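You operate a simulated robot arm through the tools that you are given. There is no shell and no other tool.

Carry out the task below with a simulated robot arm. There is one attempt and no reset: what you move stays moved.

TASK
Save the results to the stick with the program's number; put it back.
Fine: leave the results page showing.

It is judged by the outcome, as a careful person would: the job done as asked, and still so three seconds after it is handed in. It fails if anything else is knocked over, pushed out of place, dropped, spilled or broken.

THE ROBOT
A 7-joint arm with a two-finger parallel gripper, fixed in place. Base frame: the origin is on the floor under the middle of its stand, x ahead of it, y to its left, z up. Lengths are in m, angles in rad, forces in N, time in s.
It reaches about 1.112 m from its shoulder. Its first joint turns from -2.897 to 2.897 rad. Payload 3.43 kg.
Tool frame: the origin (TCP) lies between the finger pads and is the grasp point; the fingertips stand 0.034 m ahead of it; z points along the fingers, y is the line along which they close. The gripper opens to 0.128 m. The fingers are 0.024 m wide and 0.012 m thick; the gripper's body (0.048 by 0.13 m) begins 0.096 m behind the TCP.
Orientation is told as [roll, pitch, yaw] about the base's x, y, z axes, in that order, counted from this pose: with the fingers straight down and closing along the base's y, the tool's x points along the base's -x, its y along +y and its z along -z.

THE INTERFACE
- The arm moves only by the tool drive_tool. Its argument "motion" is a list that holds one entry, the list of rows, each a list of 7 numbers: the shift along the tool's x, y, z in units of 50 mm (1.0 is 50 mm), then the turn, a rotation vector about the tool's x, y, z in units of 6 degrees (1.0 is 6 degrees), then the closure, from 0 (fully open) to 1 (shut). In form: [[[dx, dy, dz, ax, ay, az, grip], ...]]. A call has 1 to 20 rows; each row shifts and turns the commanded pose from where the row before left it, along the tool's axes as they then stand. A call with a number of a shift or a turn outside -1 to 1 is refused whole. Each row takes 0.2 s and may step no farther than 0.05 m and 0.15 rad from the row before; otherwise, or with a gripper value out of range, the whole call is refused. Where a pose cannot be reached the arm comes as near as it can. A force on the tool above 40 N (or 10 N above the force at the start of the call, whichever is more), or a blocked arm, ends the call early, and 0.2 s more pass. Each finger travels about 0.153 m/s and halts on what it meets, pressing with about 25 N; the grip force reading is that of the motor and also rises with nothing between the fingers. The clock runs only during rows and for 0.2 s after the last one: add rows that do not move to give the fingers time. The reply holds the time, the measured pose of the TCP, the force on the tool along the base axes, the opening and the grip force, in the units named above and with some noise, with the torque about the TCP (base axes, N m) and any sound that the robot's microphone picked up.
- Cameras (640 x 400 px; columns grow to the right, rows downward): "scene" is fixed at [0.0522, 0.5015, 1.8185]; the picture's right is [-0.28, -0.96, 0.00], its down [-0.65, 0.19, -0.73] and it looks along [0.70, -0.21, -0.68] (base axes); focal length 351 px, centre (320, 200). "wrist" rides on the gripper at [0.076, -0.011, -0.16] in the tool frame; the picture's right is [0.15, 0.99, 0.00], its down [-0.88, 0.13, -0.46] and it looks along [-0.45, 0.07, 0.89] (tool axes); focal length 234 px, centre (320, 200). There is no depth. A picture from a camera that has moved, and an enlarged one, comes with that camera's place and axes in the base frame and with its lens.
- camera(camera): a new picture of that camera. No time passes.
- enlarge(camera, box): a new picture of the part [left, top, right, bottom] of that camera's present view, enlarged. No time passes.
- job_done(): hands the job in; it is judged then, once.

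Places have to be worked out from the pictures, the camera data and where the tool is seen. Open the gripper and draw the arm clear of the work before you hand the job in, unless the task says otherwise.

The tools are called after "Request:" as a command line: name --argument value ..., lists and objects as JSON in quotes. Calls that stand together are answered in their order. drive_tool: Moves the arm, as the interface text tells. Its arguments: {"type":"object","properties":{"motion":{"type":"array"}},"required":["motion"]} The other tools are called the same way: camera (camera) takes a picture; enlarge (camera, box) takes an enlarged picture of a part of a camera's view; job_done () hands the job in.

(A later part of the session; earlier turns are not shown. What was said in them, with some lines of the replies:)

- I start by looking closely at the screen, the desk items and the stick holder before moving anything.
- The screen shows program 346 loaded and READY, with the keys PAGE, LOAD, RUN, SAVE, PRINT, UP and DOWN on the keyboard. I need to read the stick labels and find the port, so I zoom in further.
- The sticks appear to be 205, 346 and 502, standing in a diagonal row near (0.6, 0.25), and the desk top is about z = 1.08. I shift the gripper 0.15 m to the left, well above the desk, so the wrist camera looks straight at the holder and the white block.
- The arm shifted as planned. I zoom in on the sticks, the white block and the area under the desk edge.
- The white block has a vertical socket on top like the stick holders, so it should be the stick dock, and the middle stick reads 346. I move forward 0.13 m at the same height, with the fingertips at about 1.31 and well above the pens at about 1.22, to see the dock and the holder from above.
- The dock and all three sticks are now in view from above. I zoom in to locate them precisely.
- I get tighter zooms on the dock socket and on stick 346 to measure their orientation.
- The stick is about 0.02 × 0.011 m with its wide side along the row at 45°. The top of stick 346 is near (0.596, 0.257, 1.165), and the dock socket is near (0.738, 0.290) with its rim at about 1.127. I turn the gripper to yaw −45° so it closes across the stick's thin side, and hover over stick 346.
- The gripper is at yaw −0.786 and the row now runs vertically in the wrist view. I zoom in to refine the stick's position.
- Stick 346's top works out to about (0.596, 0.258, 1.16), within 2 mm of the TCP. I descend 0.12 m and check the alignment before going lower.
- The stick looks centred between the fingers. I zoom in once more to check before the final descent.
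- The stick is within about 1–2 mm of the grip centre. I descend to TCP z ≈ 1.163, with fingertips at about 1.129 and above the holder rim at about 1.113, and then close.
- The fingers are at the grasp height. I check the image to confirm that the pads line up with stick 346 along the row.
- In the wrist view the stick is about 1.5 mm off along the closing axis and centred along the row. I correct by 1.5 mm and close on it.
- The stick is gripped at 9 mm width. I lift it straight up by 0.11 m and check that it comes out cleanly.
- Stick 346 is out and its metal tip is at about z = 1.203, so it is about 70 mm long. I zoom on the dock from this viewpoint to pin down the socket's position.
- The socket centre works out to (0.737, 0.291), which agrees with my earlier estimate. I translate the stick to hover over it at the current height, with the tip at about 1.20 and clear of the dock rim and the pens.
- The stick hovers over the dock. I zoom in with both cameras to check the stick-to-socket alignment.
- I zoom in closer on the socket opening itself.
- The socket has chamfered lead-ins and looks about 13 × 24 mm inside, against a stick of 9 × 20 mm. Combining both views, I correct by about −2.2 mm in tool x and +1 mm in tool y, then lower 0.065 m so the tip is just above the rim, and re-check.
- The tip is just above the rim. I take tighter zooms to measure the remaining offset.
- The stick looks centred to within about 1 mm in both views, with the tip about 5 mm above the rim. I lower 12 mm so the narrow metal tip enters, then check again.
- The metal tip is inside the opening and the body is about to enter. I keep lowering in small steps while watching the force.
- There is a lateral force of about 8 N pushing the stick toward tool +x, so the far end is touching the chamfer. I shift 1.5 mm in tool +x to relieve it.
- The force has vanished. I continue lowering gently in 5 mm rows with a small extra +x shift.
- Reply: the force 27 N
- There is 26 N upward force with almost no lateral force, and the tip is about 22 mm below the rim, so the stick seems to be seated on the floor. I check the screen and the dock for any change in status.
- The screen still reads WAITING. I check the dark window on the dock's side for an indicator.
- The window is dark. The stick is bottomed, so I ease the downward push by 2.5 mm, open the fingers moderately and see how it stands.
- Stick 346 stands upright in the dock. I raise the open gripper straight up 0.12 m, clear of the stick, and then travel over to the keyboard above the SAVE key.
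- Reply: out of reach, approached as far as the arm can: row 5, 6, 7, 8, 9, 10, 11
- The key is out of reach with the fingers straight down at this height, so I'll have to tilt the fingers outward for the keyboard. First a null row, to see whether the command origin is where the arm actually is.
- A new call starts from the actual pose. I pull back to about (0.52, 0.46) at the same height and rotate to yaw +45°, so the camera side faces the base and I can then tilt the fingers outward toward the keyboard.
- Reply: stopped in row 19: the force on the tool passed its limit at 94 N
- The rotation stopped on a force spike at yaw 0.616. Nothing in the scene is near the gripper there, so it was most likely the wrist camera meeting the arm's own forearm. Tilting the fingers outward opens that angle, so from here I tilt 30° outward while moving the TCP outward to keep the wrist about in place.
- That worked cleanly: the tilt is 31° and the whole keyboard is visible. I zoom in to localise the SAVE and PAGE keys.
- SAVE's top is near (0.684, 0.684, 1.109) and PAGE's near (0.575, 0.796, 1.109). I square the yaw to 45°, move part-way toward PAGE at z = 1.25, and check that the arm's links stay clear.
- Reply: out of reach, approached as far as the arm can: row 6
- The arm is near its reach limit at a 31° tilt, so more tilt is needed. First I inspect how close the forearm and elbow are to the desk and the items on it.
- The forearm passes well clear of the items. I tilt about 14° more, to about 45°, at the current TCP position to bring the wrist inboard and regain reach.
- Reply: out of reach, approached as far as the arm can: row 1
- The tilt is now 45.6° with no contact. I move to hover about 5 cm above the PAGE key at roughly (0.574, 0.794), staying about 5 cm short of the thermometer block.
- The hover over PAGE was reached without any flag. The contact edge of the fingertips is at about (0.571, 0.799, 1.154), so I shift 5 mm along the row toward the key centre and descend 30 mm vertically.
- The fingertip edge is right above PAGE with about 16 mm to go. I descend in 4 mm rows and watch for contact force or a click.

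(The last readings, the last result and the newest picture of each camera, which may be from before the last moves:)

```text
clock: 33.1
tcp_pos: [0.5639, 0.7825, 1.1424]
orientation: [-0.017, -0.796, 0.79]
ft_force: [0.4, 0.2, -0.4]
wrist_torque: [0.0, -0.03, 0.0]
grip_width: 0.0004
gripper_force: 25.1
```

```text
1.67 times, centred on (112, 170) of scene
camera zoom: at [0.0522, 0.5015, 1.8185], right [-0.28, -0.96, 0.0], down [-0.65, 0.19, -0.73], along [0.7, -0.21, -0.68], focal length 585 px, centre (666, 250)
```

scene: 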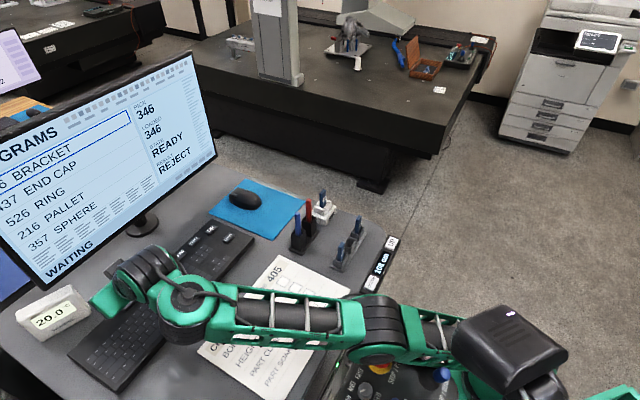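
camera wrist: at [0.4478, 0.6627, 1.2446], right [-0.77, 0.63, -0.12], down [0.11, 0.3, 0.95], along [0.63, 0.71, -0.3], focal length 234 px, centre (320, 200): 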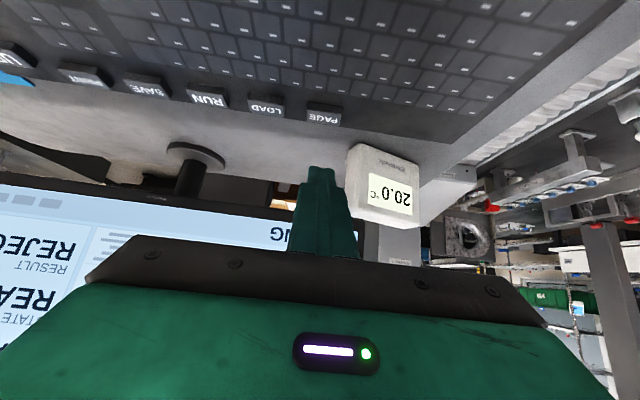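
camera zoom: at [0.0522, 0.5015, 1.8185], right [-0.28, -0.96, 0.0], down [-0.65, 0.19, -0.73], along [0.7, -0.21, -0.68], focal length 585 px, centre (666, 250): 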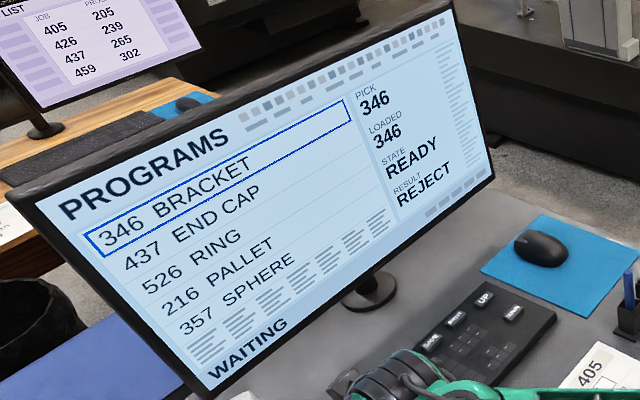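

There is no contact yet, and the edge sits visually right at the label's middle. I continue in 2 mm rows.

Request:
drive_tool --motion '[[[0.0285, 0, 0.028, 0, 0, 0, 1], [0.0285, 0, 0.028, 0, 0, 0, 1], [0.0285, 0, 0.028, 0, 0, 0, 1]]]'

Request:
enlarge --camera "scene" --box '[0, 50, 225, 290]'

Request:
enlarge --camera "wrist" --box '[230, 70, 430, 200]'

```text
clock: 33.9
tcp_pos: [0.5631, 0.7826, 1.1372]
orientation: [-0.017, -0.796, 0.79]
ft_force: [2.5, 2.2, 6.8]
wrist_torque: [0.15, -0.17, 0.02]
grip_width: 0.0001
gripper_force: 25.2
heard: click
```

```text
1.67 times, centred on (112, 170) of scene
camera zoom: at [0.0522, 0.5015, 1.8185], right [-0.28, -0.96, 0.0], down [-0.65, 0.19, -0.73], along [0.7, -0.21, -0.68], focal length 585 px, centre (666, 250)
```

zoom: 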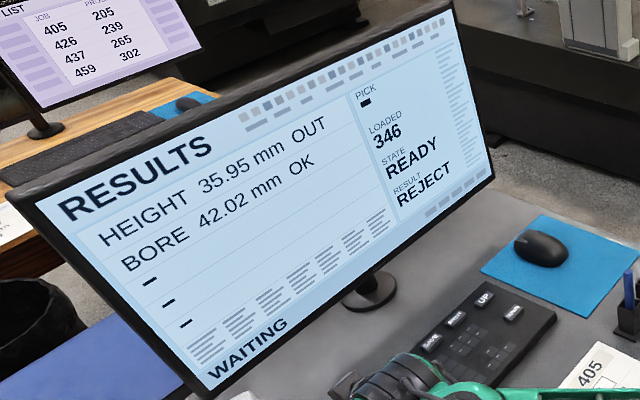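

```text
3.08 times, centred on (330, 135) of wrist
camera zoom: at [0.4512, 0.6575, 1.1947], right [-0.77, 0.63, -0.12], down [0.11, 0.3, 0.95], along [0.63, 0.71, -0.3], focal length 720 px, centre (289, 400)
```

zoom: 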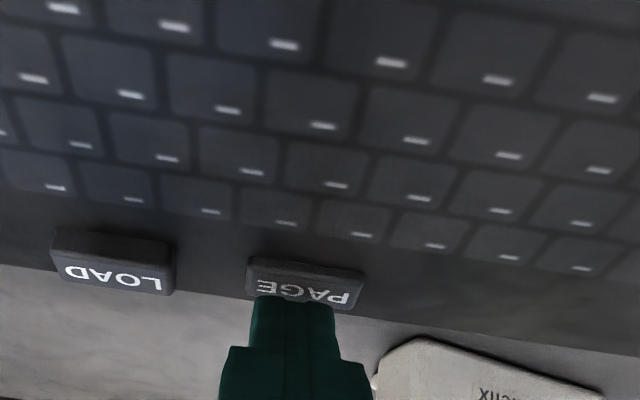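

A click was heard and the RESULTS page is now showing, with program 346 loaded. I lift 40 mm and slide 0.155 m along the row to hover over SAVE.

Request:
drive_tool --motion '[[[-0.285, 0, -0.281, 0, 0, 0, 1], [-0.285, 0, -0.281, 0, 0, 0, 1], [0, -0.775, 0, 0, 0, 0, 1], [0, -0.775, 0, 0, 0, 0, 1], [0, -0.775, 0, 0, 0, 0, 1], [0, -0.775, 0, 0, 0, 0, 1], [0, 0, 0, 0, 0, 0, 1], [0, 0, 0, 0, 0, 0, 1]]]'

Request:
camera --camera "wrist"

Request:
enlarge --camera "wrist" --box '[230, 70, 430, 200]'

Request:
camera --camera "scene"

```text
clock: 35.7
tcp_pos: [0.6731, 0.671, 1.1768]
orientation: [-0.015, -0.795, 0.789]
ft_force: [-0.6, -0.1, -0.2]
wrist_torque: [0.01, 0.02, 0.01]
grip_width: 0.0001
gripper_force: 24.7
```

```text
taken
camera wrist: at [0.5597, 0.5475, 1.2349], right [-0.77, 0.63, -0.12], down [0.11, 0.3, 0.95], along [0.63, 0.71, -0.3], focal length 234 px, centre (320, 200)
```

wrist: 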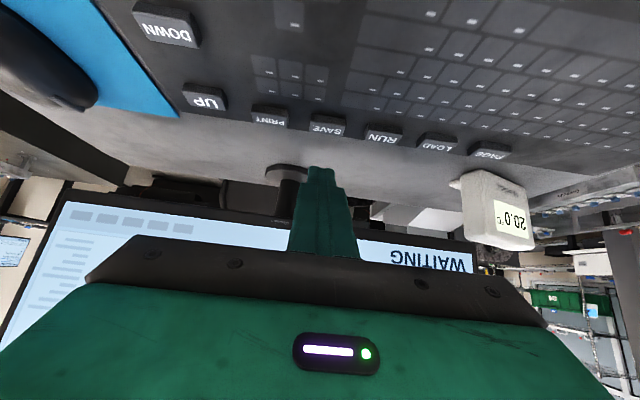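

```text
3.08 times, centred on (330, 135) of wrist
camera zoom: at [0.5597, 0.5475, 1.2349], right [-0.77, 0.63, -0.12], down [0.11, 0.3, 0.95], along [0.63, 0.71, -0.3], focal length 720 px, centre (289, 400)
```

zoom: 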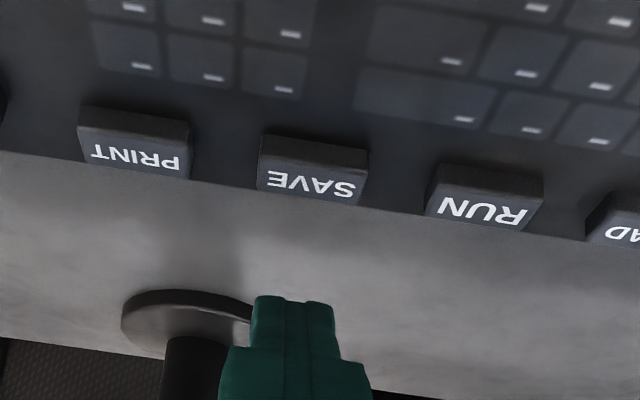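

```text
taken
```

scene: 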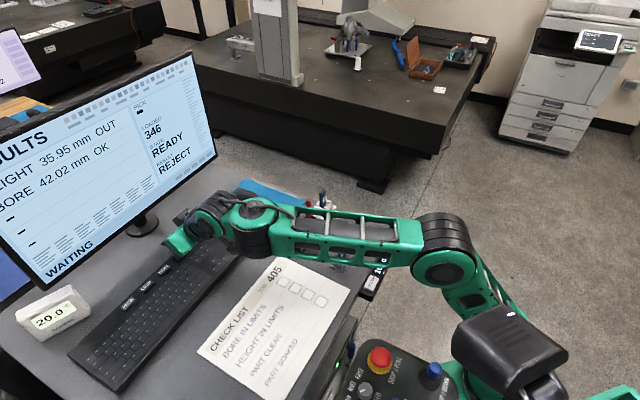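

The fingertip edge lines up with SAVE within about 2 mm. Before pressing, I check the forearm's clearance near the pens and the sticks.

Request:
enlarge --camera "scene" --box '[200, 150, 420, 300]'

Request:
enlarge --camera "scene" --box '[290, 175, 370, 225]'

```text
2.67 times, centred on (310, 225) of scene
camera zoom: at [0.0522, 0.5015, 1.8185], right [-0.28, -0.96, 0.0], down [-0.65, 0.19, -0.73], along [0.7, -0.21, -0.68], focal length 936 px, centre (347, 133)
```

zoom: 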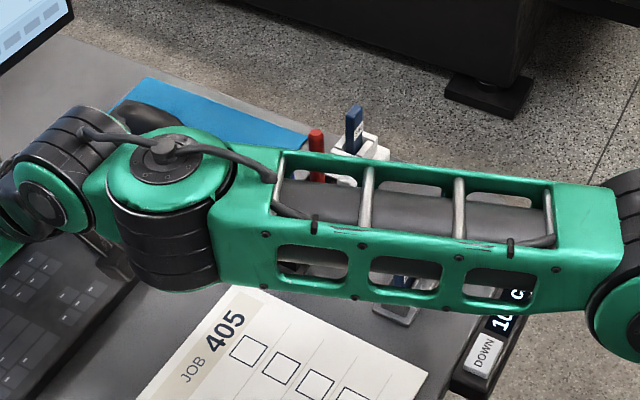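

```text
8.00 times, centred on (330, 200) of scene
camera zoom: at [0.0522, 0.5015, 1.8185], right [-0.28, -0.96, 0.0], down [-0.65, 0.19, -0.73], along [0.7, -0.21, -0.68], focal length 2807 px, centre (240, 200)
```

zoom: 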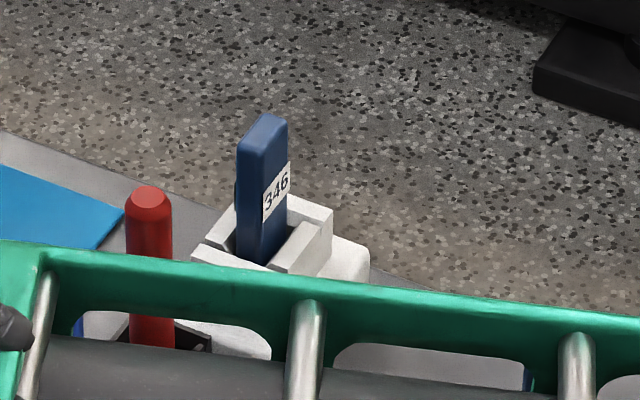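

Both are untouched and the forearm is well above them. I press SAVE: 30 mm down quickly, then 2 mm rows to the depth at which PAGE clicked.

Request:
drive_tool --motion '[[[0.143, -0.03, 0.14, 0, 0, 0, 1], [0.143, 0, 0.14, 0, 0, 0, 1], [0.143, 0, 0.14, 0, 0, 0, 1], [0.0285, 0, 0.028, 0, 0, 0, 1], [0.0285, 0, 0.028, 0, 0, 0, 1], [0.0285, 0, 0.028, 0, 0, 0, 1], [0.0285, 0, 0.028, 0, 0, 0, 1], [0.0285, 0, 0.028, 0, 0, 0, 1]]]'

Request:
enlarge --camera "scene" --box '[0, 50, 225, 290]'

Request:
enlarge --camera "wrist" --box '[230, 70, 430, 200]'

```text
clock: 37.5
tcp_pos: [0.6731, 0.671, 1.1383]
orientation: [-0.016, -0.798, 0.789]
ft_force: [0.3, 0.9, 2.4]
wrist_torque: [0.08, -0.04, -0.01]
grip_width: 0.0
gripper_force: 24.6
heard: click
```

```text
1.67 times, centred on (112, 170) of scene
camera zoom: at [0.0522, 0.5015, 1.8185], right [-0.28, -0.96, 0.0], down [-0.65, 0.19, -0.73], along [0.7, -0.21, -0.68], focal length 585 px, centre (666, 250)
```

zoom: 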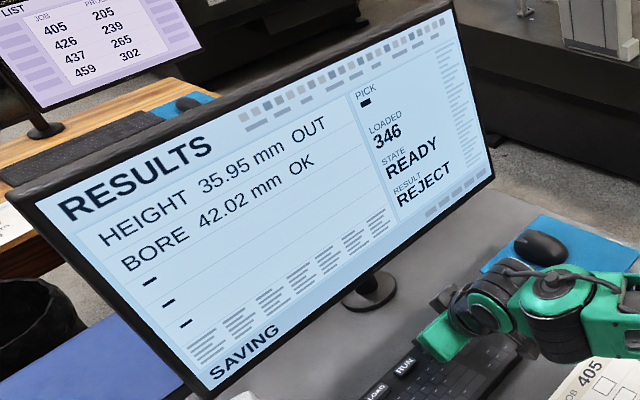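

```text
3.08 times, centred on (330, 135) of wrist
camera zoom: at [0.5611, 0.5461, 1.1959], right [-0.77, 0.63, -0.12], down [0.11, 0.3, 0.95], along [0.63, 0.71, -0.3], focal length 720 px, centre (289, 400)
```

zoom: 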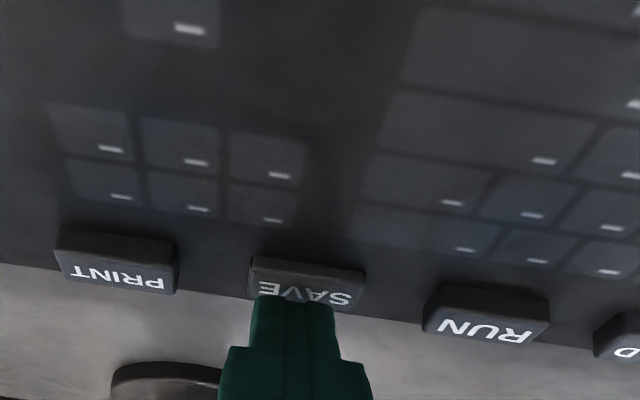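

A click was heard and the screen shows SAVING, so the dock recognises the stick. I lift off the key and wait for the save to finish before touching the stick.

Request:
drive_tool --motion '[[[-0.285, 0, -0.281, 0, 0, 0, 1], [-0.285, 0, -0.281, 0, 0, 0, 1], [-0.285, 0, -0.281, 0, 0, 0, 1], [0, 0, 0, 0, 0, 0, 1], [0, 0, 0, 0, 0, 0, 1], [0, 0, 0, 0, 0, 0, 1], [0, 0, 0, 0, 0, 0, 1], [0, 0, 0, 0, 0, 0, 1]]]'

Request:
enlarge --camera "scene" --box '[0, 50, 225, 290]'

```text
clock: 39.3
tcp_pos: [0.6726, 0.6711, 1.1989]
orientation: [-0.016, -0.795, 0.788]
ft_force: [-0.5, 0.3, 0.4]
wrist_torque: [0.0, -0.01, -0.02]
grip_width: 0.0
gripper_force: 24.9
```

```text
1.67 times, centred on (112, 170) of scene
camera zoom: at [0.0522, 0.5015, 1.8185], right [-0.28, -0.96, 0.0], down [-0.65, 0.19, -0.73], along [0.7, -0.21, -0.68], focal length 585 px, centre (666, 250)
```

zoom: 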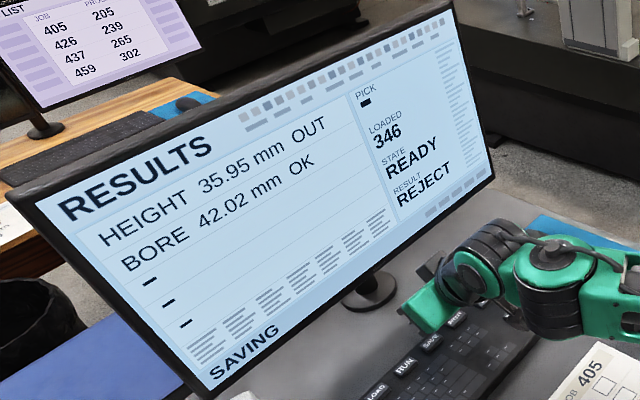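

It is still SAVING. While it works I back the arm away from the keyboard and screen (up 8 cm, inboard 10 cm), not going near the stick.

Request:
drive_tool --motion '[[[0.086, 0, -0.85, 0, 0, 0, 1], [0.086, 0, -0.85, 0, 0, 0, 1], [0.086, 0, -0.85, 0, 0, 0, 1], [0, 0, 0, 0, 0, 0, 1], [0, 0, 0, 0, 0, 0, 1], [0, 0, 0, 0, 0, 0, 1]]]'

Request:
camera --camera "scene"

Request:
enlarge --camera "scene" --box '[0, 50, 225, 290]'

```text
clock: 40.7
tcp_pos: [0.6018, 0.6018, 1.2784]
orientation: [-0.017, -0.795, 0.789]
ft_force: [-0.3, 0.5, 0.2]
wrist_torque: [0.02, 0.04, -0.02]
grip_width: 0.0
gripper_force: 25.0
```

```text
taken
```

scene: 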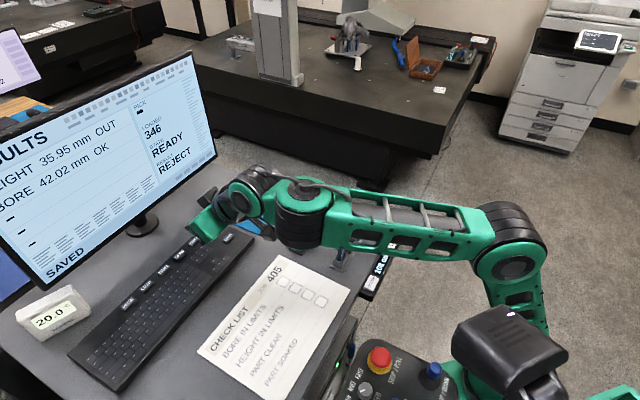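

```text
1.67 times, centred on (112, 170) of scene
camera zoom: at [0.0522, 0.5015, 1.8185], right [-0.28, -0.96, 0.0], down [-0.65, 0.19, -0.73], along [0.7, -0.21, -0.68], focal length 585 px, centre (666, 250)
```

zoom: 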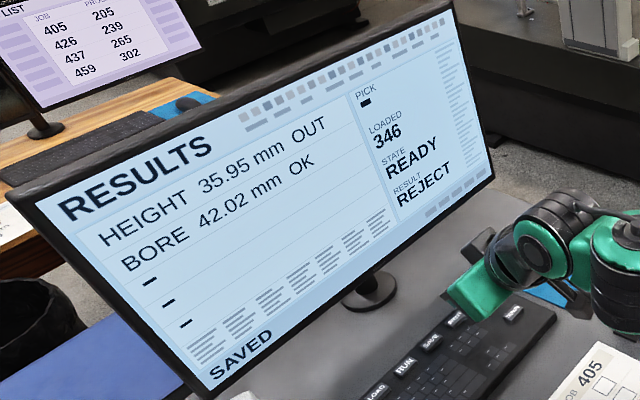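

The screen now shows SAVED on the RESULTS page. I rotate the gripper 90° about its own axis while still tilted, which moves the camera away from the forearm, before straightening up.

Request:
drive_tool --motion '[[[0, 0, 0, 0, 0, 1, 1], [0, 0, 0, 0, 0, 1, 1], [0, 0, 0, 0, 0, 1, 1], [0, 0, 0, 0, 0, 1, 1], [0, 0, 0, 0, 0, 1, 1], [0, 0, 0, 0, 0, 1, 1], [0, 0, 0, 0, 0, 1, 1], [0, 0, 0, 0, 0, 1, 1], [0, 0, 0, 0, 0, 1, 1], [0, 0, 0, 0, 0, 1, 1], [0, 0, 0, 0, 0, 1, 1], [0, 0, 0, 0, 0, 1, 1], [0, 0, 0, 0, 0, 1, 1], [0, 0, 0, 0, 0, 1, 1], [0, 0, 0, 0, 0, 1, 1], [0, 0, 0, 0, 0, 0, 1]]]'

Request:
camera --camera "scene"

Request:
camera --camera "wrist"

```text
clock: 44.1
tcp_pos: [0.6005, 0.6011, 1.2786]
orientation: [0.795, -0.01, -0.794]
ft_force: [0.2, 0.5, -0.2]
wrist_torque: [0.02, -0.01, 0.02]
grip_width: 0.0
gripper_force: 24.9
```

```text
taken
```

scene: 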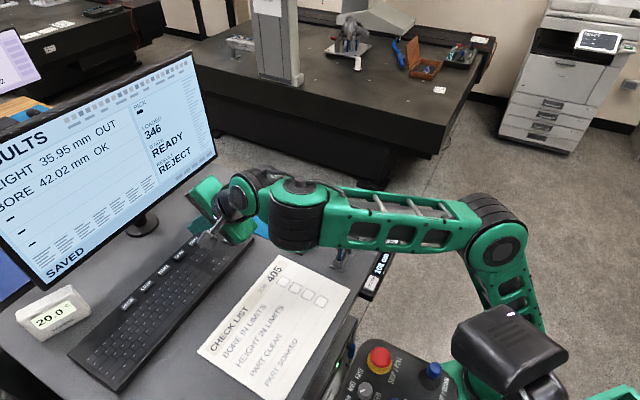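

```text
taken
camera wrist: at [0.4591, 0.5702, 1.381], right [0.39, 0.59, 0.7], down [0.45, -0.79, 0.42], along [0.81, 0.15, -0.57], focal length 234 px, centre (320, 200)
```

wrist: 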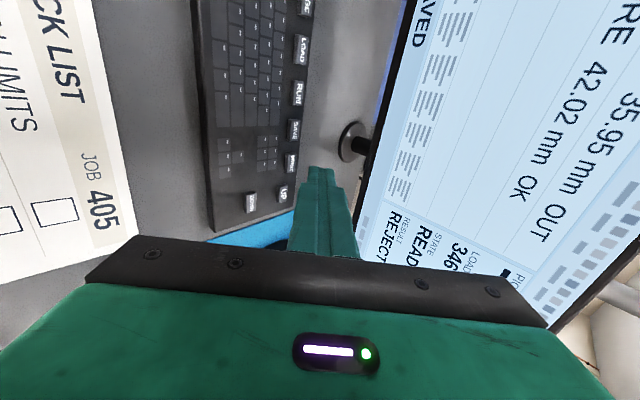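

The gripper is rotated (roll 0.795). I now straighten the fingers to vertical while pulling inboard and slightly up, ending near (0.46, 0.46, 1.31).

Request:
drive_tool --motion '[[[0, -0.293, -0.413, 0.95, 0, 0, 1], [0, -0.332, -0.382, 0.95, 0, 0, 1], [0, -0.369, -0.347, 0.95, 0, 0, 1], [0, -0.401, -0.309, 0.95, 0, 0, 1], [0, -0.43, -0.268, 0.95, 0, 0, 1], [0, -0.4545, -0.2235, 0.95, 0, 0, 1], [0, -0.474, -0.177, 0.95, 0, 0, 1], [0, -0.4895, -0.13, 0.94, 0.095, 0, 1], [0, 0, 0, 0, 0, 0, 1], [0, 0, 0, 0, 0, 0, 1]]]'

Request:
camera --camera "scene"

Request:
camera --camera "wrist"

```text
clock: 46.3
tcp_pos: [0.459, 0.4617, 1.3119]
orientation: [0.0, 0.001, -0.792]
ft_force: [0.0, -0.5, -0.1]
wrist_torque: [0.02, 0.0, 0.0]
grip_width: 0.0
gripper_force: 24.9
```

```text
taken
```

scene: 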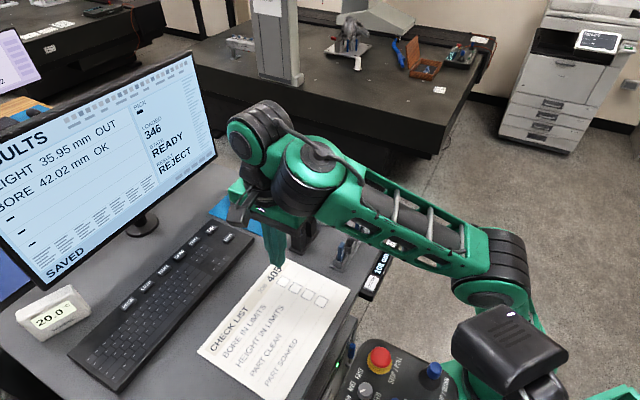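

```text
taken
camera wrist: at [0.3964, 0.5075, 1.4703], right [0.6, 0.8, 0.0], down [0.71, -0.54, 0.46], along [0.36, -0.27, -0.89], focal length 234 px, centre (320, 200)
```

wrist: 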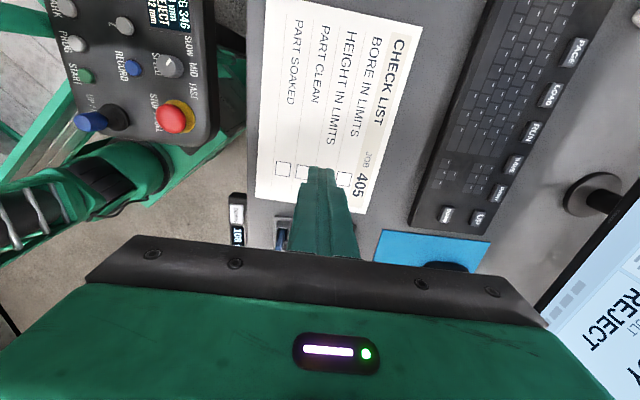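

The fingers are vertical again. I travel at z ≈ 1.31 to above the dock at (0.7355, 0.291), opening the gripper to about 45 mm on arrival.

Request:
drive_tool --motion '[[[-0.789, 0.192, 0, 0, 0, -0.067, 1], [-0.789, 0.192, 0, 0, 0, 0, 1], [-0.789, 0.192, 0, 0, 0, 0, 1], [-0.789, 0.192, 0, 0, 0, 0, 1], [-0.789, 0.192, 0, 0, 0, 0, 1], [-0.789, 0.192, 0, 0, 0, 0, 1], [-0.789, 0.192, 0, 0, 0, 0, 1], [-0.789, 0.192, 0, 0, 0, 0, 1], [0, 0, 0, 0, 0, 0, 0.65], [0, 0, 0, 0, 0, 0, 0.65]]]'

Request:
camera --camera "scene"

Request:
camera --camera "wrist"

```text
clock: 48.5
tcp_pos: [0.7361, 0.2906, 1.3125]
orientation: [0.008, -0.001, -0.785]
ft_force: [0.4, 0.3, 0.3]
wrist_torque: [-0.01, -0.01, -0.03]
grip_width: 0.045
gripper_force: 0.1
```

```text
taken
```

scene: 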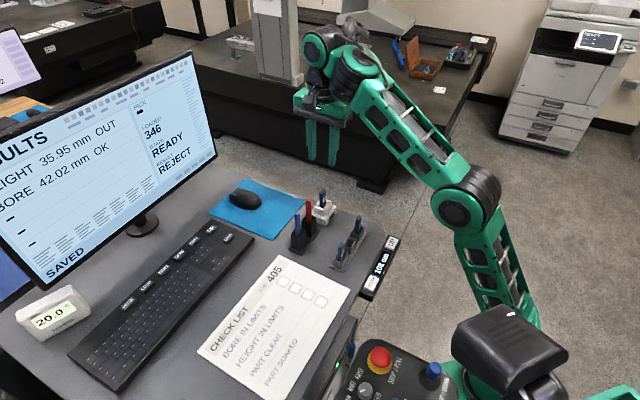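

```text
taken
camera wrist: at [0.6722, 0.3356, 1.4718], right [0.6, 0.8, 0.01], down [0.71, -0.53, 0.46], along [0.37, -0.27, -0.89], focal length 234 px, centre (320, 200)
```

wrist: 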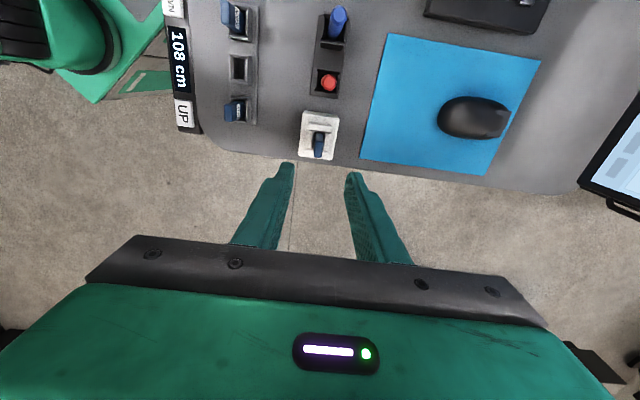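

I'm above the dock again with the stick standing in it. I zoom to check alignment before descending.

Request:
enlarge --camera "wrist" --box '[285, 100, 360, 200]'

Request:
enlarge --camera "scene" --box '[300, 180, 350, 230]'

```text
4.00 times, centred on (322, 150) of wrist
camera zoom: at [0.6722, 0.3356, 1.4718], right [0.6, 0.8, 0.01], down [0.71, -0.53, 0.46], along [0.37, -0.27, -0.89], focal length 937 px, centre (310, 400)
```

zoom: 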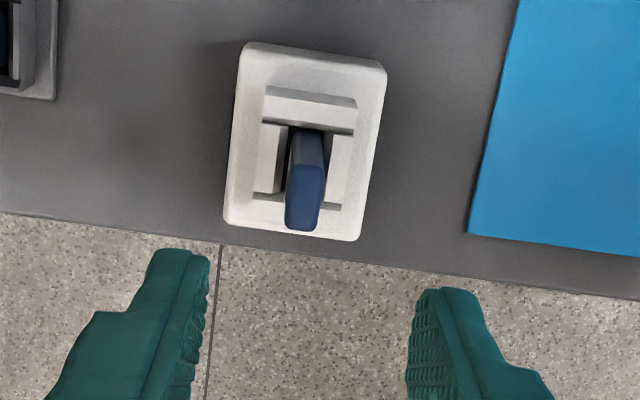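

```text
8.00 times, centred on (325, 205) of scene
camera zoom: at [0.0522, 0.5015, 1.8185], right [-0.28, -0.96, 0.0], down [-0.65, 0.19, -0.73], along [0.7, -0.21, -0.68], focal length 2807 px, centre (280, 160)
```

zoom: 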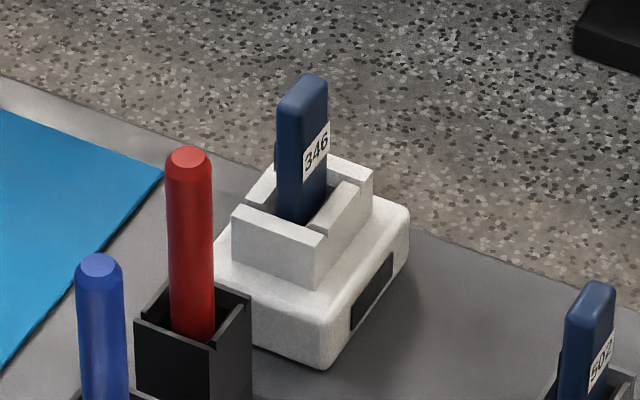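

The stick is within about 1 mm of the tool axis. I descend to TCP z ≈ 1.181, the height at which I released it.

Request:
drive_tool --motion '[[[-0.01, -0.02, 0.6, 0, 0, 0, 0.65], [0, 0, 0.6, 0, 0, 0, 0.65], [0, 0, 0.6, 0, 0, 0, 0.65], [0, 0, 0.6, 0, 0, 0, 0.65], [0, 0, 0.22, 0, 0, 0, 0.65], [0, 0, 0, 0, 0, 0, 0.65]]]'

Request:
enlarge --camera "wrist" --box '[270, 110, 370, 220]'

Request:
enlarge --camera "scene" --box '[312, 185, 342, 220]'

```text
clock: 49.9
tcp_pos: [0.7351, 0.2906, 1.1797]
orientation: [0.002, 0.001, -0.786]
ft_force: [0.4, 0.6, 1.1]
wrist_torque: [-0.01, 0.01, 0.0]
grip_width: 0.0447
gripper_force: 0.1
```

```text
3.64 times, centred on (320, 165) of wrist
camera zoom: at [0.6732, 0.3368, 1.3387], right [0.6, 0.8, 0.0], down [0.71, -0.53, 0.46], along [0.37, -0.27, -0.89], focal length 852 px, centre (320, 327)
```

zoom: 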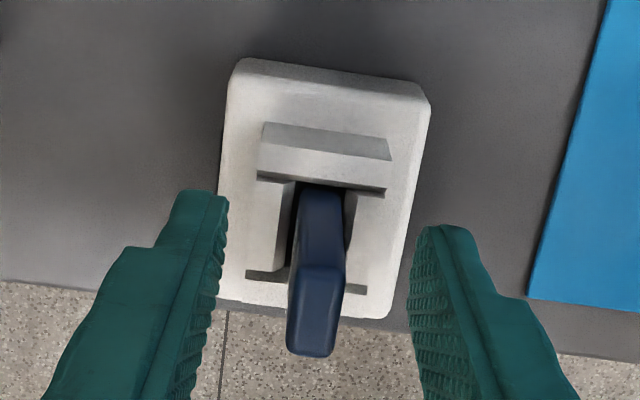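

```text
11.43 times, centred on (327, 202) of scene
camera zoom: at [0.0522, 0.5015, 1.8185], right [-0.28, -0.96, 0.0], down [-0.65, 0.19, -0.73], along [0.7, -0.21, -0.68], focal length 4010 px, centre (240, 171)
```

zoom: 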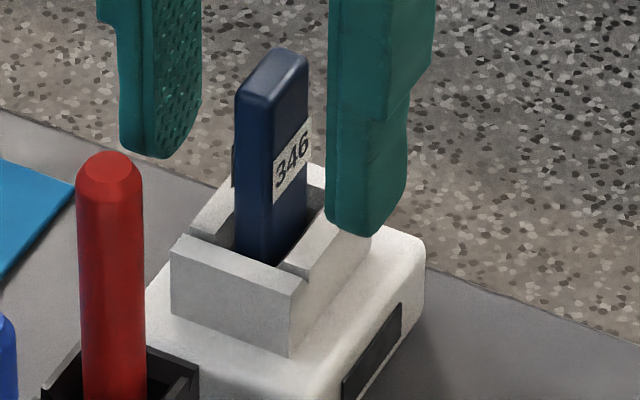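

The alignment is the same as at release. I close the gripper on the stick.

Request:
drive_tool --motion '[[[0, 0, 0, 0, 0, 0, 0.8], [0, 0, 0, 0, 0, 0, 1], [0, 0, 0, 0, 0, 0, 1], [0, 0, 0, 0, 0, 0, 1]]]'

Request:
enlarge --camera "scene" --box '[312, 185, 342, 220]'

```text
clock: 50.9
tcp_pos: [0.7347, 0.2901, 1.1784]
orientation: [-0.001, 0.0, -0.785]
ft_force: [-0.9, 0.2, -0.4]
wrist_torque: [-0.01, -0.01, -0.02]
grip_width: 0.0093
gripper_force: 24.7
```

```text
11.43 times, centred on (327, 202) of scene
camera zoom: at [0.0522, 0.5015, 1.8185], right [-0.28, -0.96, 0.0], down [-0.65, 0.19, -0.73], along [0.7, -0.21, -0.68], focal length 4010 px, centre (240, 171)
```

zoom: 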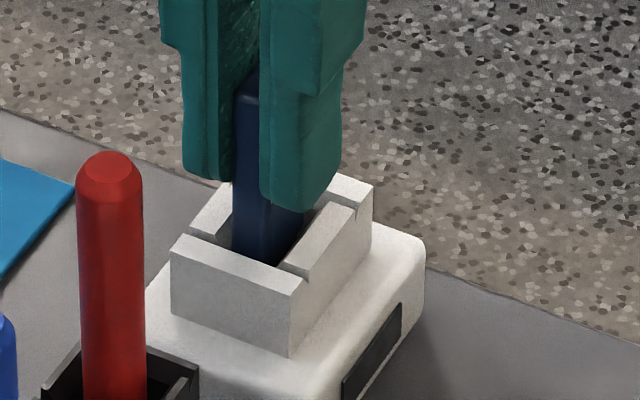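

The stick is gripped at 9.3 mm. I lift it straight out by 95 mm.

Request:
drive_tool --motion '[[[0, 0, -0.2, 0, 0, 0, 1], [0, 0, -0.4, 0, 0, 0, 1], [0, 0, -0.5, 0, 0, 0, 1], [0, 0, -0.5, 0, 0, 0, 1], [0, 0, -0.3, 0, 0, 0, 1], [0, 0, 0, 0, 0, 0, 1], [0, 0, 0, 0, 0, 0, 1]]]'

Request:
enlarge --camera "scene" --box '[285, 160, 365, 230]'

Request:
camera --camera "wrist"

Request:
enlarge --camera "scene" --box '[0, 50, 225, 290]'

```text
clock: 52.5
tcp_pos: [0.736, 0.2915, 1.2751]
orientation: [0.0, -0.001, -0.786]
ft_force: [0.4, -0.6, -0.7]
wrist_torque: [0.01, -0.01, -0.02]
grip_width: 0.0095
gripper_force: 25.0
```

```text
5.71 times, centred on (325, 195) of scene
camera zoom: at [0.0522, 0.5015, 1.8185], right [-0.28, -0.96, 0.0], down [-0.65, 0.19, -0.73], along [0.7, -0.21, -0.68], focal length 2005 px, centre (291, 229)
```

zoom: 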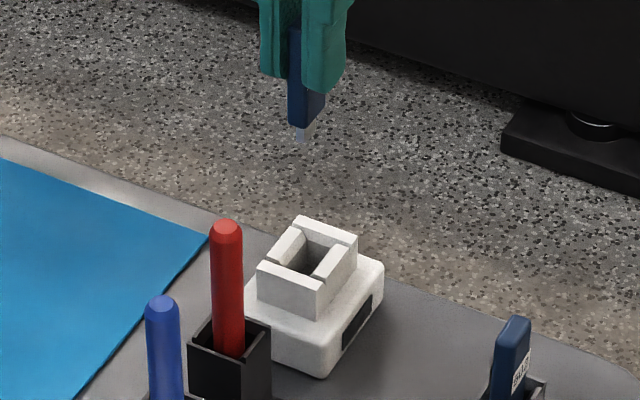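

```text
taken
camera wrist: at [0.6742, 0.3368, 1.4346], right [0.6, 0.8, 0.0], down [0.71, -0.53, 0.46], along [0.37, -0.27, -0.89], focal length 234 px, centre (320, 200)
```

wrist: 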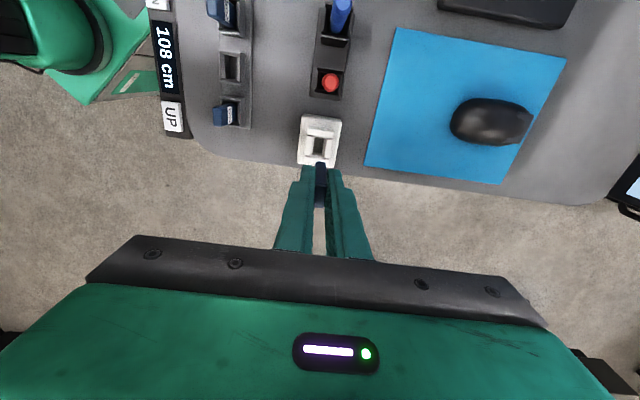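

```text
1.67 times, centred on (112, 170) of scene
camera zoom: at [0.0522, 0.5015, 1.8185], right [-0.28, -0.96, 0.0], down [-0.65, 0.19, -0.73], along [0.7, -0.21, -0.68], focal length 585 px, centre (666, 250)
```

zoom: 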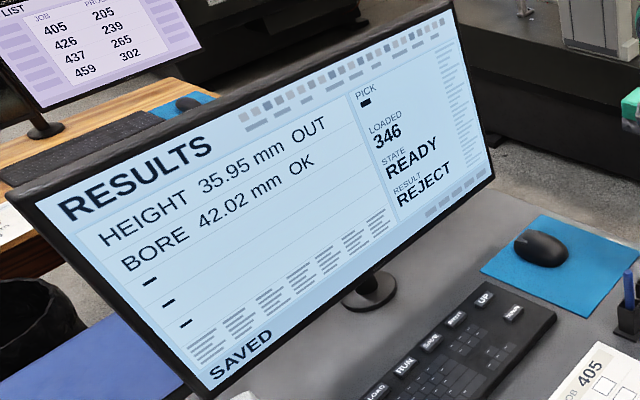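

The stick is out with its tip at about z = 1.21, and the screen still shows RESULTS / SAVED. I move back to hover over the empty middle holder slot near (0.596, 0.259).

Request:
drive_tool --motion '[[[0.38, -0.61, 0, 0, 0, 0, 1], [0.38, -0.61, 0, 0, 0, 0, 1], [0.38, -0.61, 0, 0, 0, 0, 1], [0.38, -0.61, 0, 0, 0, 0, 1], [0, 0, 0, 0, 0, 0, 1], [0, 0, 0, 0, 0, 0, 1]]]'

Request:
camera --camera "wrist"

Request:
enlarge --camera "wrist" --box '[285, 85, 350, 180]'

Request:
enlarge --camera "scene" --box '[315, 190, 380, 280]'

```text
clock: 53.9
tcp_pos: [0.5974, 0.2578, 1.2762]
orientation: [0.0, 0.001, -0.784]
ft_force: [0.2, 0.0, -0.5]
wrist_torque: [0.0, 0.01, -0.01]
grip_width: 0.0095
gripper_force: 24.8
```

```text
taken
camera wrist: at [0.5347, 0.3035, 1.4341], right [0.6, 0.8, 0.0], down [0.72, -0.53, 0.45], along [0.37, -0.27, -0.89], focal length 234 px, centre (320, 200)
```

wrist: 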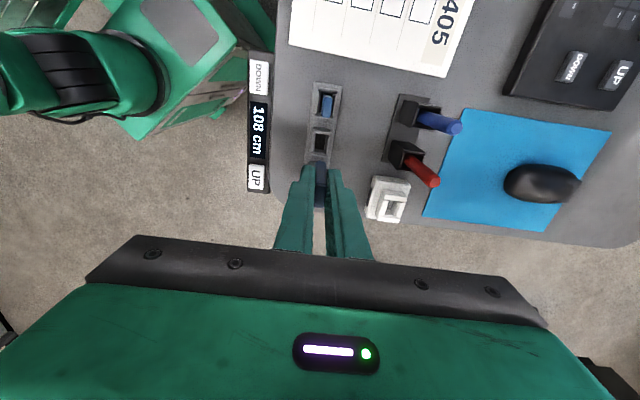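

```text
4.21 times, centred on (318, 132) of wrist
camera zoom: at [0.5347, 0.3035, 1.4341], right [0.6, 0.8, 0.0], down [0.72, -0.53, 0.45], along [0.37, -0.27, -0.89], focal length 986 px, centre (330, 484)
```

zoom: 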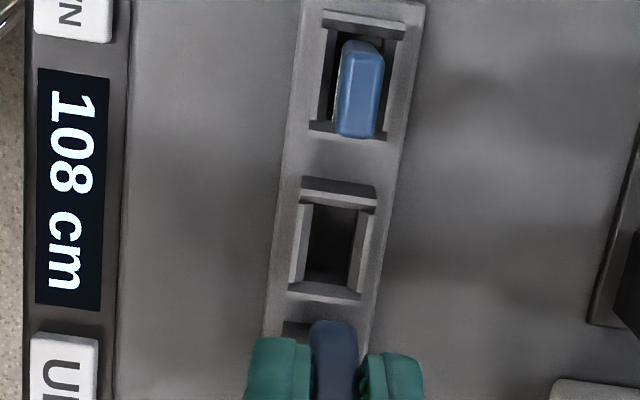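

```text
4.44 times, centred on (348, 235) of scene
camera zoom: at [0.0522, 0.5015, 1.8185], right [-0.28, -0.96, 0.0], down [-0.65, 0.19, -0.73], along [0.7, -0.21, -0.68], focal length 1560 px, centre (198, 44)
```

zoom: 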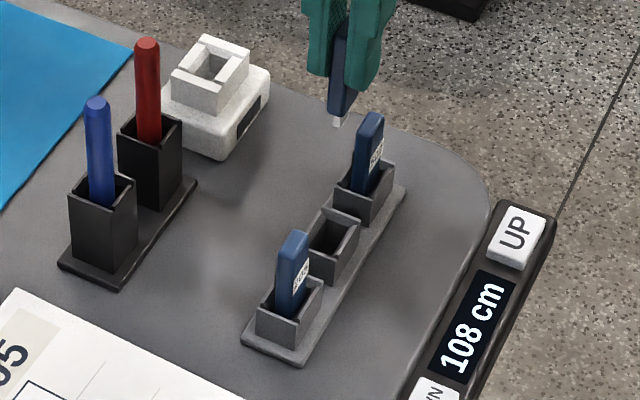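

The hover view shows the empty slot within about 1 mm of the tool axis. I lower 60 mm so the tip is just above the holder rim, then measure with both cameras.

Request:
drive_tool --motion '[[[0, 0.01, 0.4, 0, 0, 0, 1], [0, 0, 0.4, 0, 0, 0, 1], [0, 0, 0.4, 0, 0, 0, 1], [0, 0, 0, 0, 0, 0, 1], [0, 0, 0, 0, 0, 0, 1]]]'

Request:
enlarge --camera "scene" --box '[332, 215, 364, 255]'

Request:
enlarge --camera "wrist" --box '[295, 120, 340, 180]'

```text
clock: 55.1
tcp_pos: [0.5974, 0.2573, 1.2123]
orientation: [0.004, 0.006, -0.785]
ft_force: [0.1, -0.6, -0.4]
wrist_torque: [0.0, 0.0, -0.04]
grip_width: 0.0095
gripper_force: 25.2
```

```text
10.00 times, centred on (348, 235) of scene
camera zoom: at [0.0522, 0.5015, 1.8185], right [-0.28, -0.96, 0.0], down [-0.65, 0.19, -0.73], along [0.7, -0.21, -0.68], focal length 3509 px, centre (40, -150)
```

zoom: 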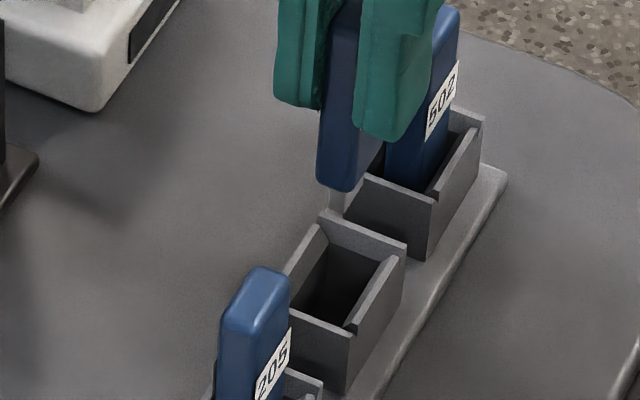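

```text
6.67 times, centred on (318, 150) of wrist
camera zoom: at [0.5345, 0.303, 1.3711], right [0.6, 0.8, 0.0], down [0.72, -0.53, 0.45], along [0.36, -0.27, -0.89], focal length 1561 px, centre (337, 533)
```

zoom: 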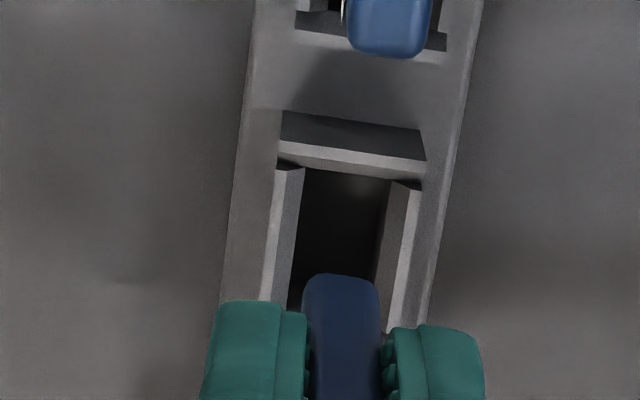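

Both views agree that the slot is about 1 mm off along tool +y and centred along the row. I correct that and lower 40 mm, watching the force.

Request:
drive_tool --motion '[[[0, 0.02, 0.2, 0, 0, 0, 1], [0, 0, 0.2, 0, 0, 0, 1], [0, 0, 0.2, 0, 0, 0, 1], [0, 0, 0.1, 0, 0, 0, 1], [0, 0, 0.1, 0, 0, 0, 1], [0, 0, 0, 0, 0, 0, 1]]]'

Request:
enlarge --camera "scene" --box '[332, 215, 364, 255]'

Request:
enlarge --camera "wrist" --box '[295, 120, 340, 180]'

```text
clock: 56.5
tcp_pos: [0.5981, 0.2595, 1.1752]
orientation: [0.0, -0.004, -0.786]
ft_force: [0.6, 0.0, -0.6]
wrist_torque: [-0.03, -0.02, 0.02]
grip_width: 0.0095
gripper_force: 25.1
```

```text
10.00 times, centred on (348, 235) of scene
camera zoom: at [0.0522, 0.5015, 1.8185], right [-0.28, -0.96, 0.0], down [-0.65, 0.19, -0.73], along [0.7, -0.21, -0.68], focal length 3509 px, centre (40, -150)
```

zoom: 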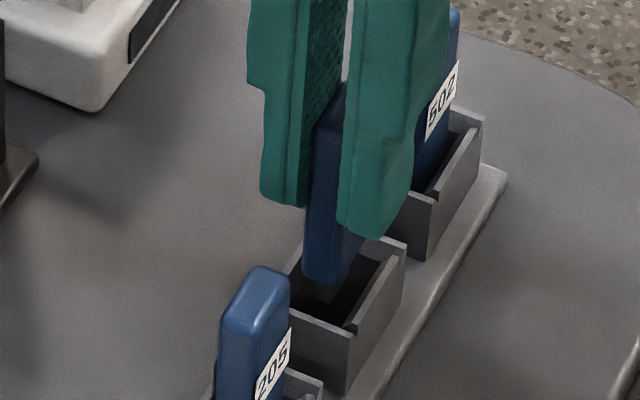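

```text
6.67 times, centred on (318, 150) of wrist
camera zoom: at [0.5344, 0.3058, 1.3342], right [0.6, 0.8, 0.0], down [0.71, -0.53, 0.46], along [0.37, -0.27, -0.89], focal length 1561 px, centre (337, 533)
```

zoom: 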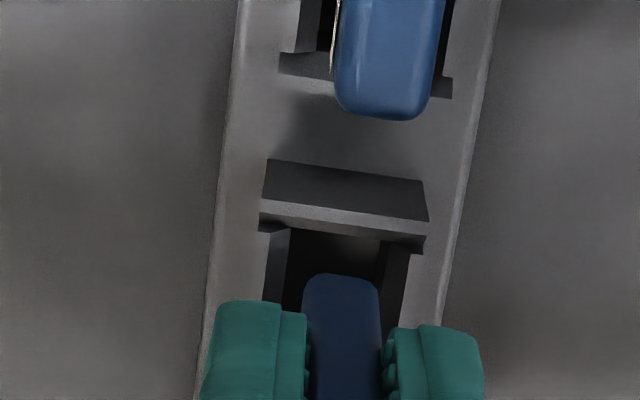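

There is no contact so far and the stick is entering the slot. I continue 16 mm further in 4 mm rows.

Request:
drive_tool --motion '[[[0, -0.006, 0.08, 0, 0, 0, 1], [0, 0, 0.08, 0, 0, 0, 1], [0, 0, 0.08, 0, 0, 0, 1], [0, 0, 0, 0, 0, 0, 1]]]'

Request:
enlarge --camera "scene" --box '[332, 215, 364, 255]'

```text
clock: 57.5
tcp_pos: [0.5969, 0.2592, 1.1635]
orientation: [-0.001, -0.001, -0.787]
ft_force: [-0.8, 0.3, 0.7]
wrist_torque: [-0.02, 0.04, -0.01]
grip_width: 0.0095
gripper_force: 25.2
```

```text
10.00 times, centred on (348, 235) of scene
camera zoom: at [0.0522, 0.5015, 1.8185], right [-0.28, -0.96, 0.0], down [-0.65, 0.19, -0.73], along [0.7, -0.21, -0.68], focal length 3509 px, centre (40, -150)
```

zoom: 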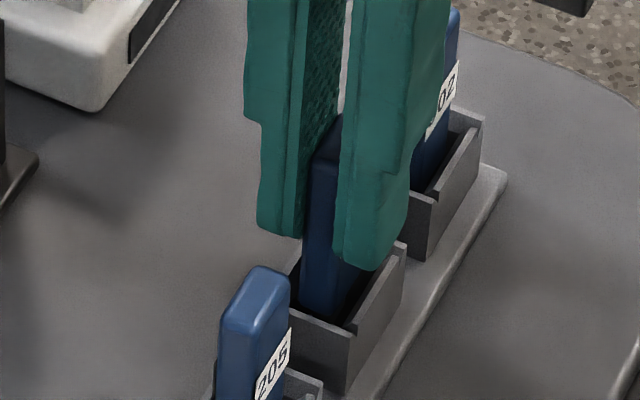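

The body is inside the slot with no force. I continue in 2 mm rows until it rests on the floor.

Request:
drive_tool --motion '[[[0, 0, 0.04, 0, 0, 0, 1], [0, 0, 0.04, 0, 0, 0, 1], [0, 0, 0, 0, 0, 0, 1]]]'

```text
clock: 58.3
tcp_pos: [0.5983, 0.2602, 1.1588]
orientation: [0.001, -0.003, -0.785]
ft_force: [-0.2, 0.0, -0.5]
wrist_torque: [0.02, -0.03, 0.01]
grip_width: 0.0095
gripper_force: 25.3
```

There is still no contact at TCP z = 1.159. I lower a little more.

Request:
drive_tool --motion '[[[0, 0, 0.04, 0, 0, 0, 1], [0, 0, 0.04, 0, 0, 0, 1], [0, 0, 0, 0, 0, 0, 1]]]'

Request:
enlarge --camera "scene" --box '[332, 215, 364, 255]'

```text
clock: 59.1
tcp_pos: [0.5979, 0.2598, 1.1567]
orientation: [0.003, -0.002, -0.785]
ft_force: [0.6, -0.1, 26.5]
wrist_torque: [-0.06, -0.11, 0.01]
grip_width: 0.0096
gripper_force: 24.6
```

```text
10.00 times, centred on (348, 235) of scene
camera zoom: at [0.0522, 0.5015, 1.8185], right [-0.28, -0.96, 0.0], down [-0.65, 0.19, -0.73], along [0.7, -0.21, -0.68], focal length 3509 px, centre (40, -150)
```

zoom: 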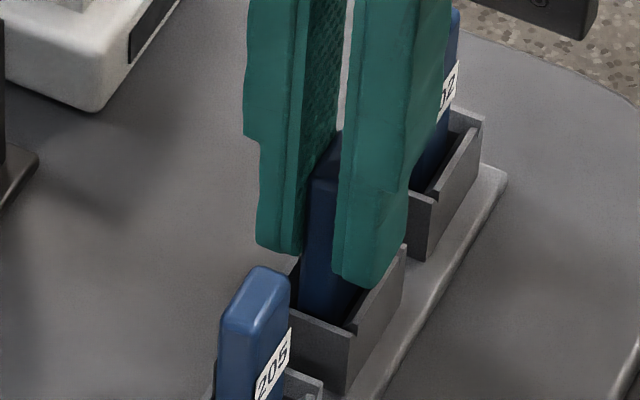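

The floor is reached with a clean vertical 26 N and no lateral load, at the expected height. I ease off, open the fingers and check the stick.

Request:
drive_tool --motion '[[[0, 0, -0.035, 0, 0, 0, 1], [0, 0, 0, 0, 0, 0, 1], [0, 0, 0, 0, 0, 0, 0.9], [0, 0, 0, 0, 0, 0, 0.75], [0, 0, 0, 0, 0, 0, 0.6], [0, 0, 0, 0, 0, 0, 0.6]]]'

Request:
enlarge --camera "scene" --box '[325, 200, 370, 260]'

Request:
enlarge --camera "wrist" --box '[260, 100, 380, 240]'

```text
clock: 60.5
tcp_pos: [0.5979, 0.2606, 1.1576]
orientation: [0.0, -0.002, -0.786]
ft_force: [-0.4, -0.1, 0.2]
wrist_torque: [0.0, -0.01, 0.03]
grip_width: 0.0513
gripper_force: 0.0
```

```text
6.67 times, centred on (348, 230) of scene
camera zoom: at [0.0522, 0.5015, 1.8185], right [-0.28, -0.96, 0.0], down [-0.65, 0.19, -0.73], along [0.7, -0.21, -0.68], focal length 2339 px, centre (137, 0)
```

zoom: 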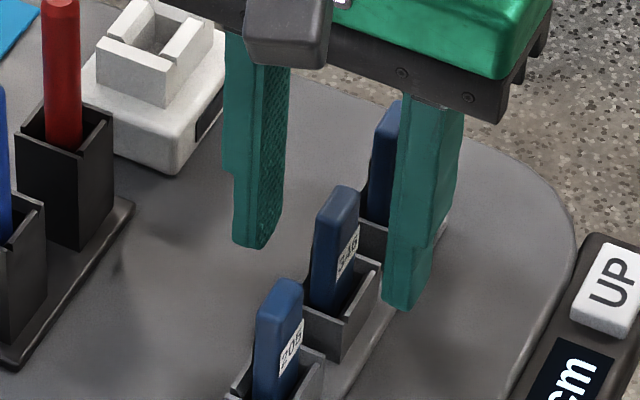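

```text
2.86 times, centred on (320, 170) of wrist
camera zoom: at [0.5345, 0.3061, 1.3159], right [0.6, 0.8, 0.0], down [0.71, -0.53, 0.46], along [0.37, -0.27, -0.89], focal length 669 px, centre (320, 286)
```

zoom: 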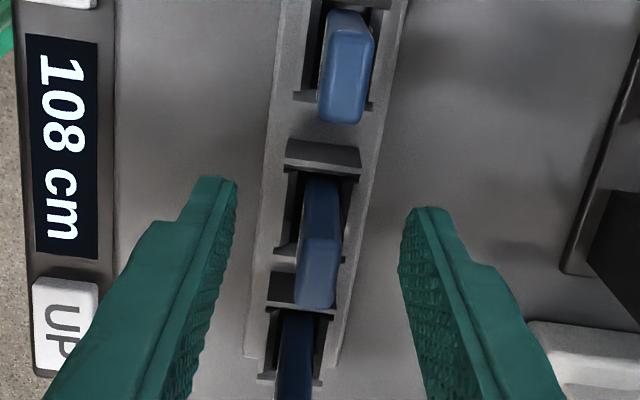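

Stick 346 stands upright in its slot again. I raise the open gripper 15 cm straight up and then draw it back, clear of the desk items.

Request:
drive_tool --motion '[[[0, 0, -0.5, 0, 0, 0, 0.6], [0, 0, -0.8, 0, 0, 0, 0.6], [0, 0, -0.9, 0, 0, 0, 0.6], [0, 0, -0.8, 0, 0, 0, 0.5], [-0.266, -0.752, 0, 0, 0, 0, 0.3], [-0.266, -0.752, 0, 0, 0, 0, 0], [-0.266, -0.752, 0, 0, 0, 0, 0], [-0.266, -0.752, 0, 0, 0, 0, 0], [-0.266, -0.752, 0, 0, 0, 0, 0], [0, 0, 0, 0, 0, 0, 0], [0, 0, 0, 0, 0, 0, 0]]]'

Request:
camera --camera "scene"

Request:
enlarge --camera "scene" --box '[270, 180, 430, 300]'

Request:
enlarge --camera "scene" --box '[0, 50, 225, 290]'

```text
clock: 62.9
tcp_pos: [0.5093, 0.0795, 1.3062]
orientation: [0.001, -0.001, -0.786]
ft_force: [0.0, -0.6, -0.2]
wrist_torque: [-0.01, -0.01, 0.01]
grip_width: 0.128
gripper_force: 0.1
```

```text
taken
```

scene: 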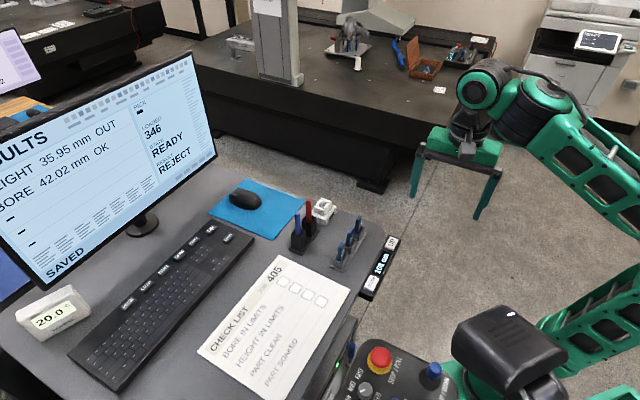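

```text
3.33 times, centred on (350, 240) of scene
camera zoom: at [0.0522, 0.5015, 1.8185], right [-0.28, -0.96, 0.0], down [-0.65, 0.19, -0.73], along [0.7, -0.21, -0.68], focal length 1170 px, centre (220, 67)
```

zoom: 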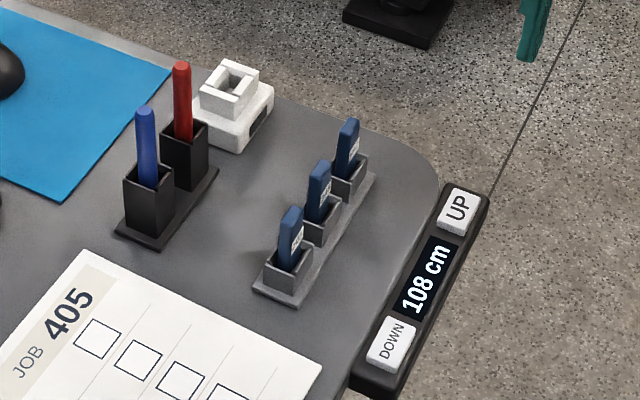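

```text
1.67 times, centred on (112, 170) of scene
camera zoom: at [0.0522, 0.5015, 1.8185], right [-0.28, -0.96, 0.0], down [-0.65, 0.19, -0.73], along [0.7, -0.21, -0.68], focal length 585 px, centre (666, 250)
```

zoom: 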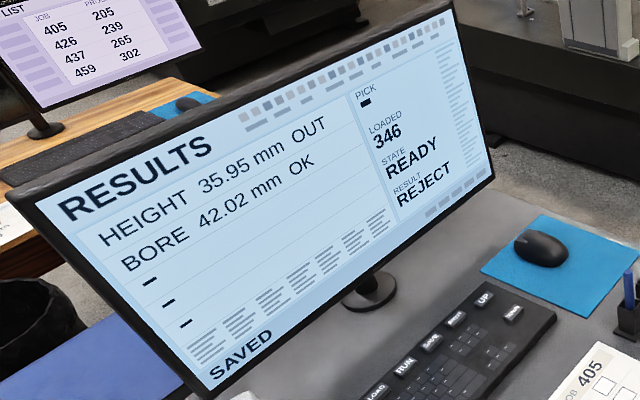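

The screen shows RESULTS with SAVED for loaded program 346. Stick 346 is back in its middle slot, everything else on the desk is where it was at the start, and the gripper is open and clear. I hand the job in.

Request:
job_done

```text
The job is handed in.
```

The results are saved to stick 346, the stick is back in its middle slot, and the results page is still showing. The screen reads SAVED.

- **Which stick:** I used 346 because that is the program loaded on the machine. The job list on the neighbouring screen pairs job 405, the one on the check list, with program 205, but 205 isn't among the programs on this screen.
- **What the results say:** the height is 35.95 mm (OUT), the bore is 42.02 mm (OK), and the overall result is REJECT.
- **One stop on the way:** a turn of the gripper in the open stopped on a 94 N force spike. Nothing on the desk was near it; most likely the wrist camera met the arm's own forearm, and I went round another way. In the final pictures the desk looks as it did at the start.

The gripper is open and clear of the desk.
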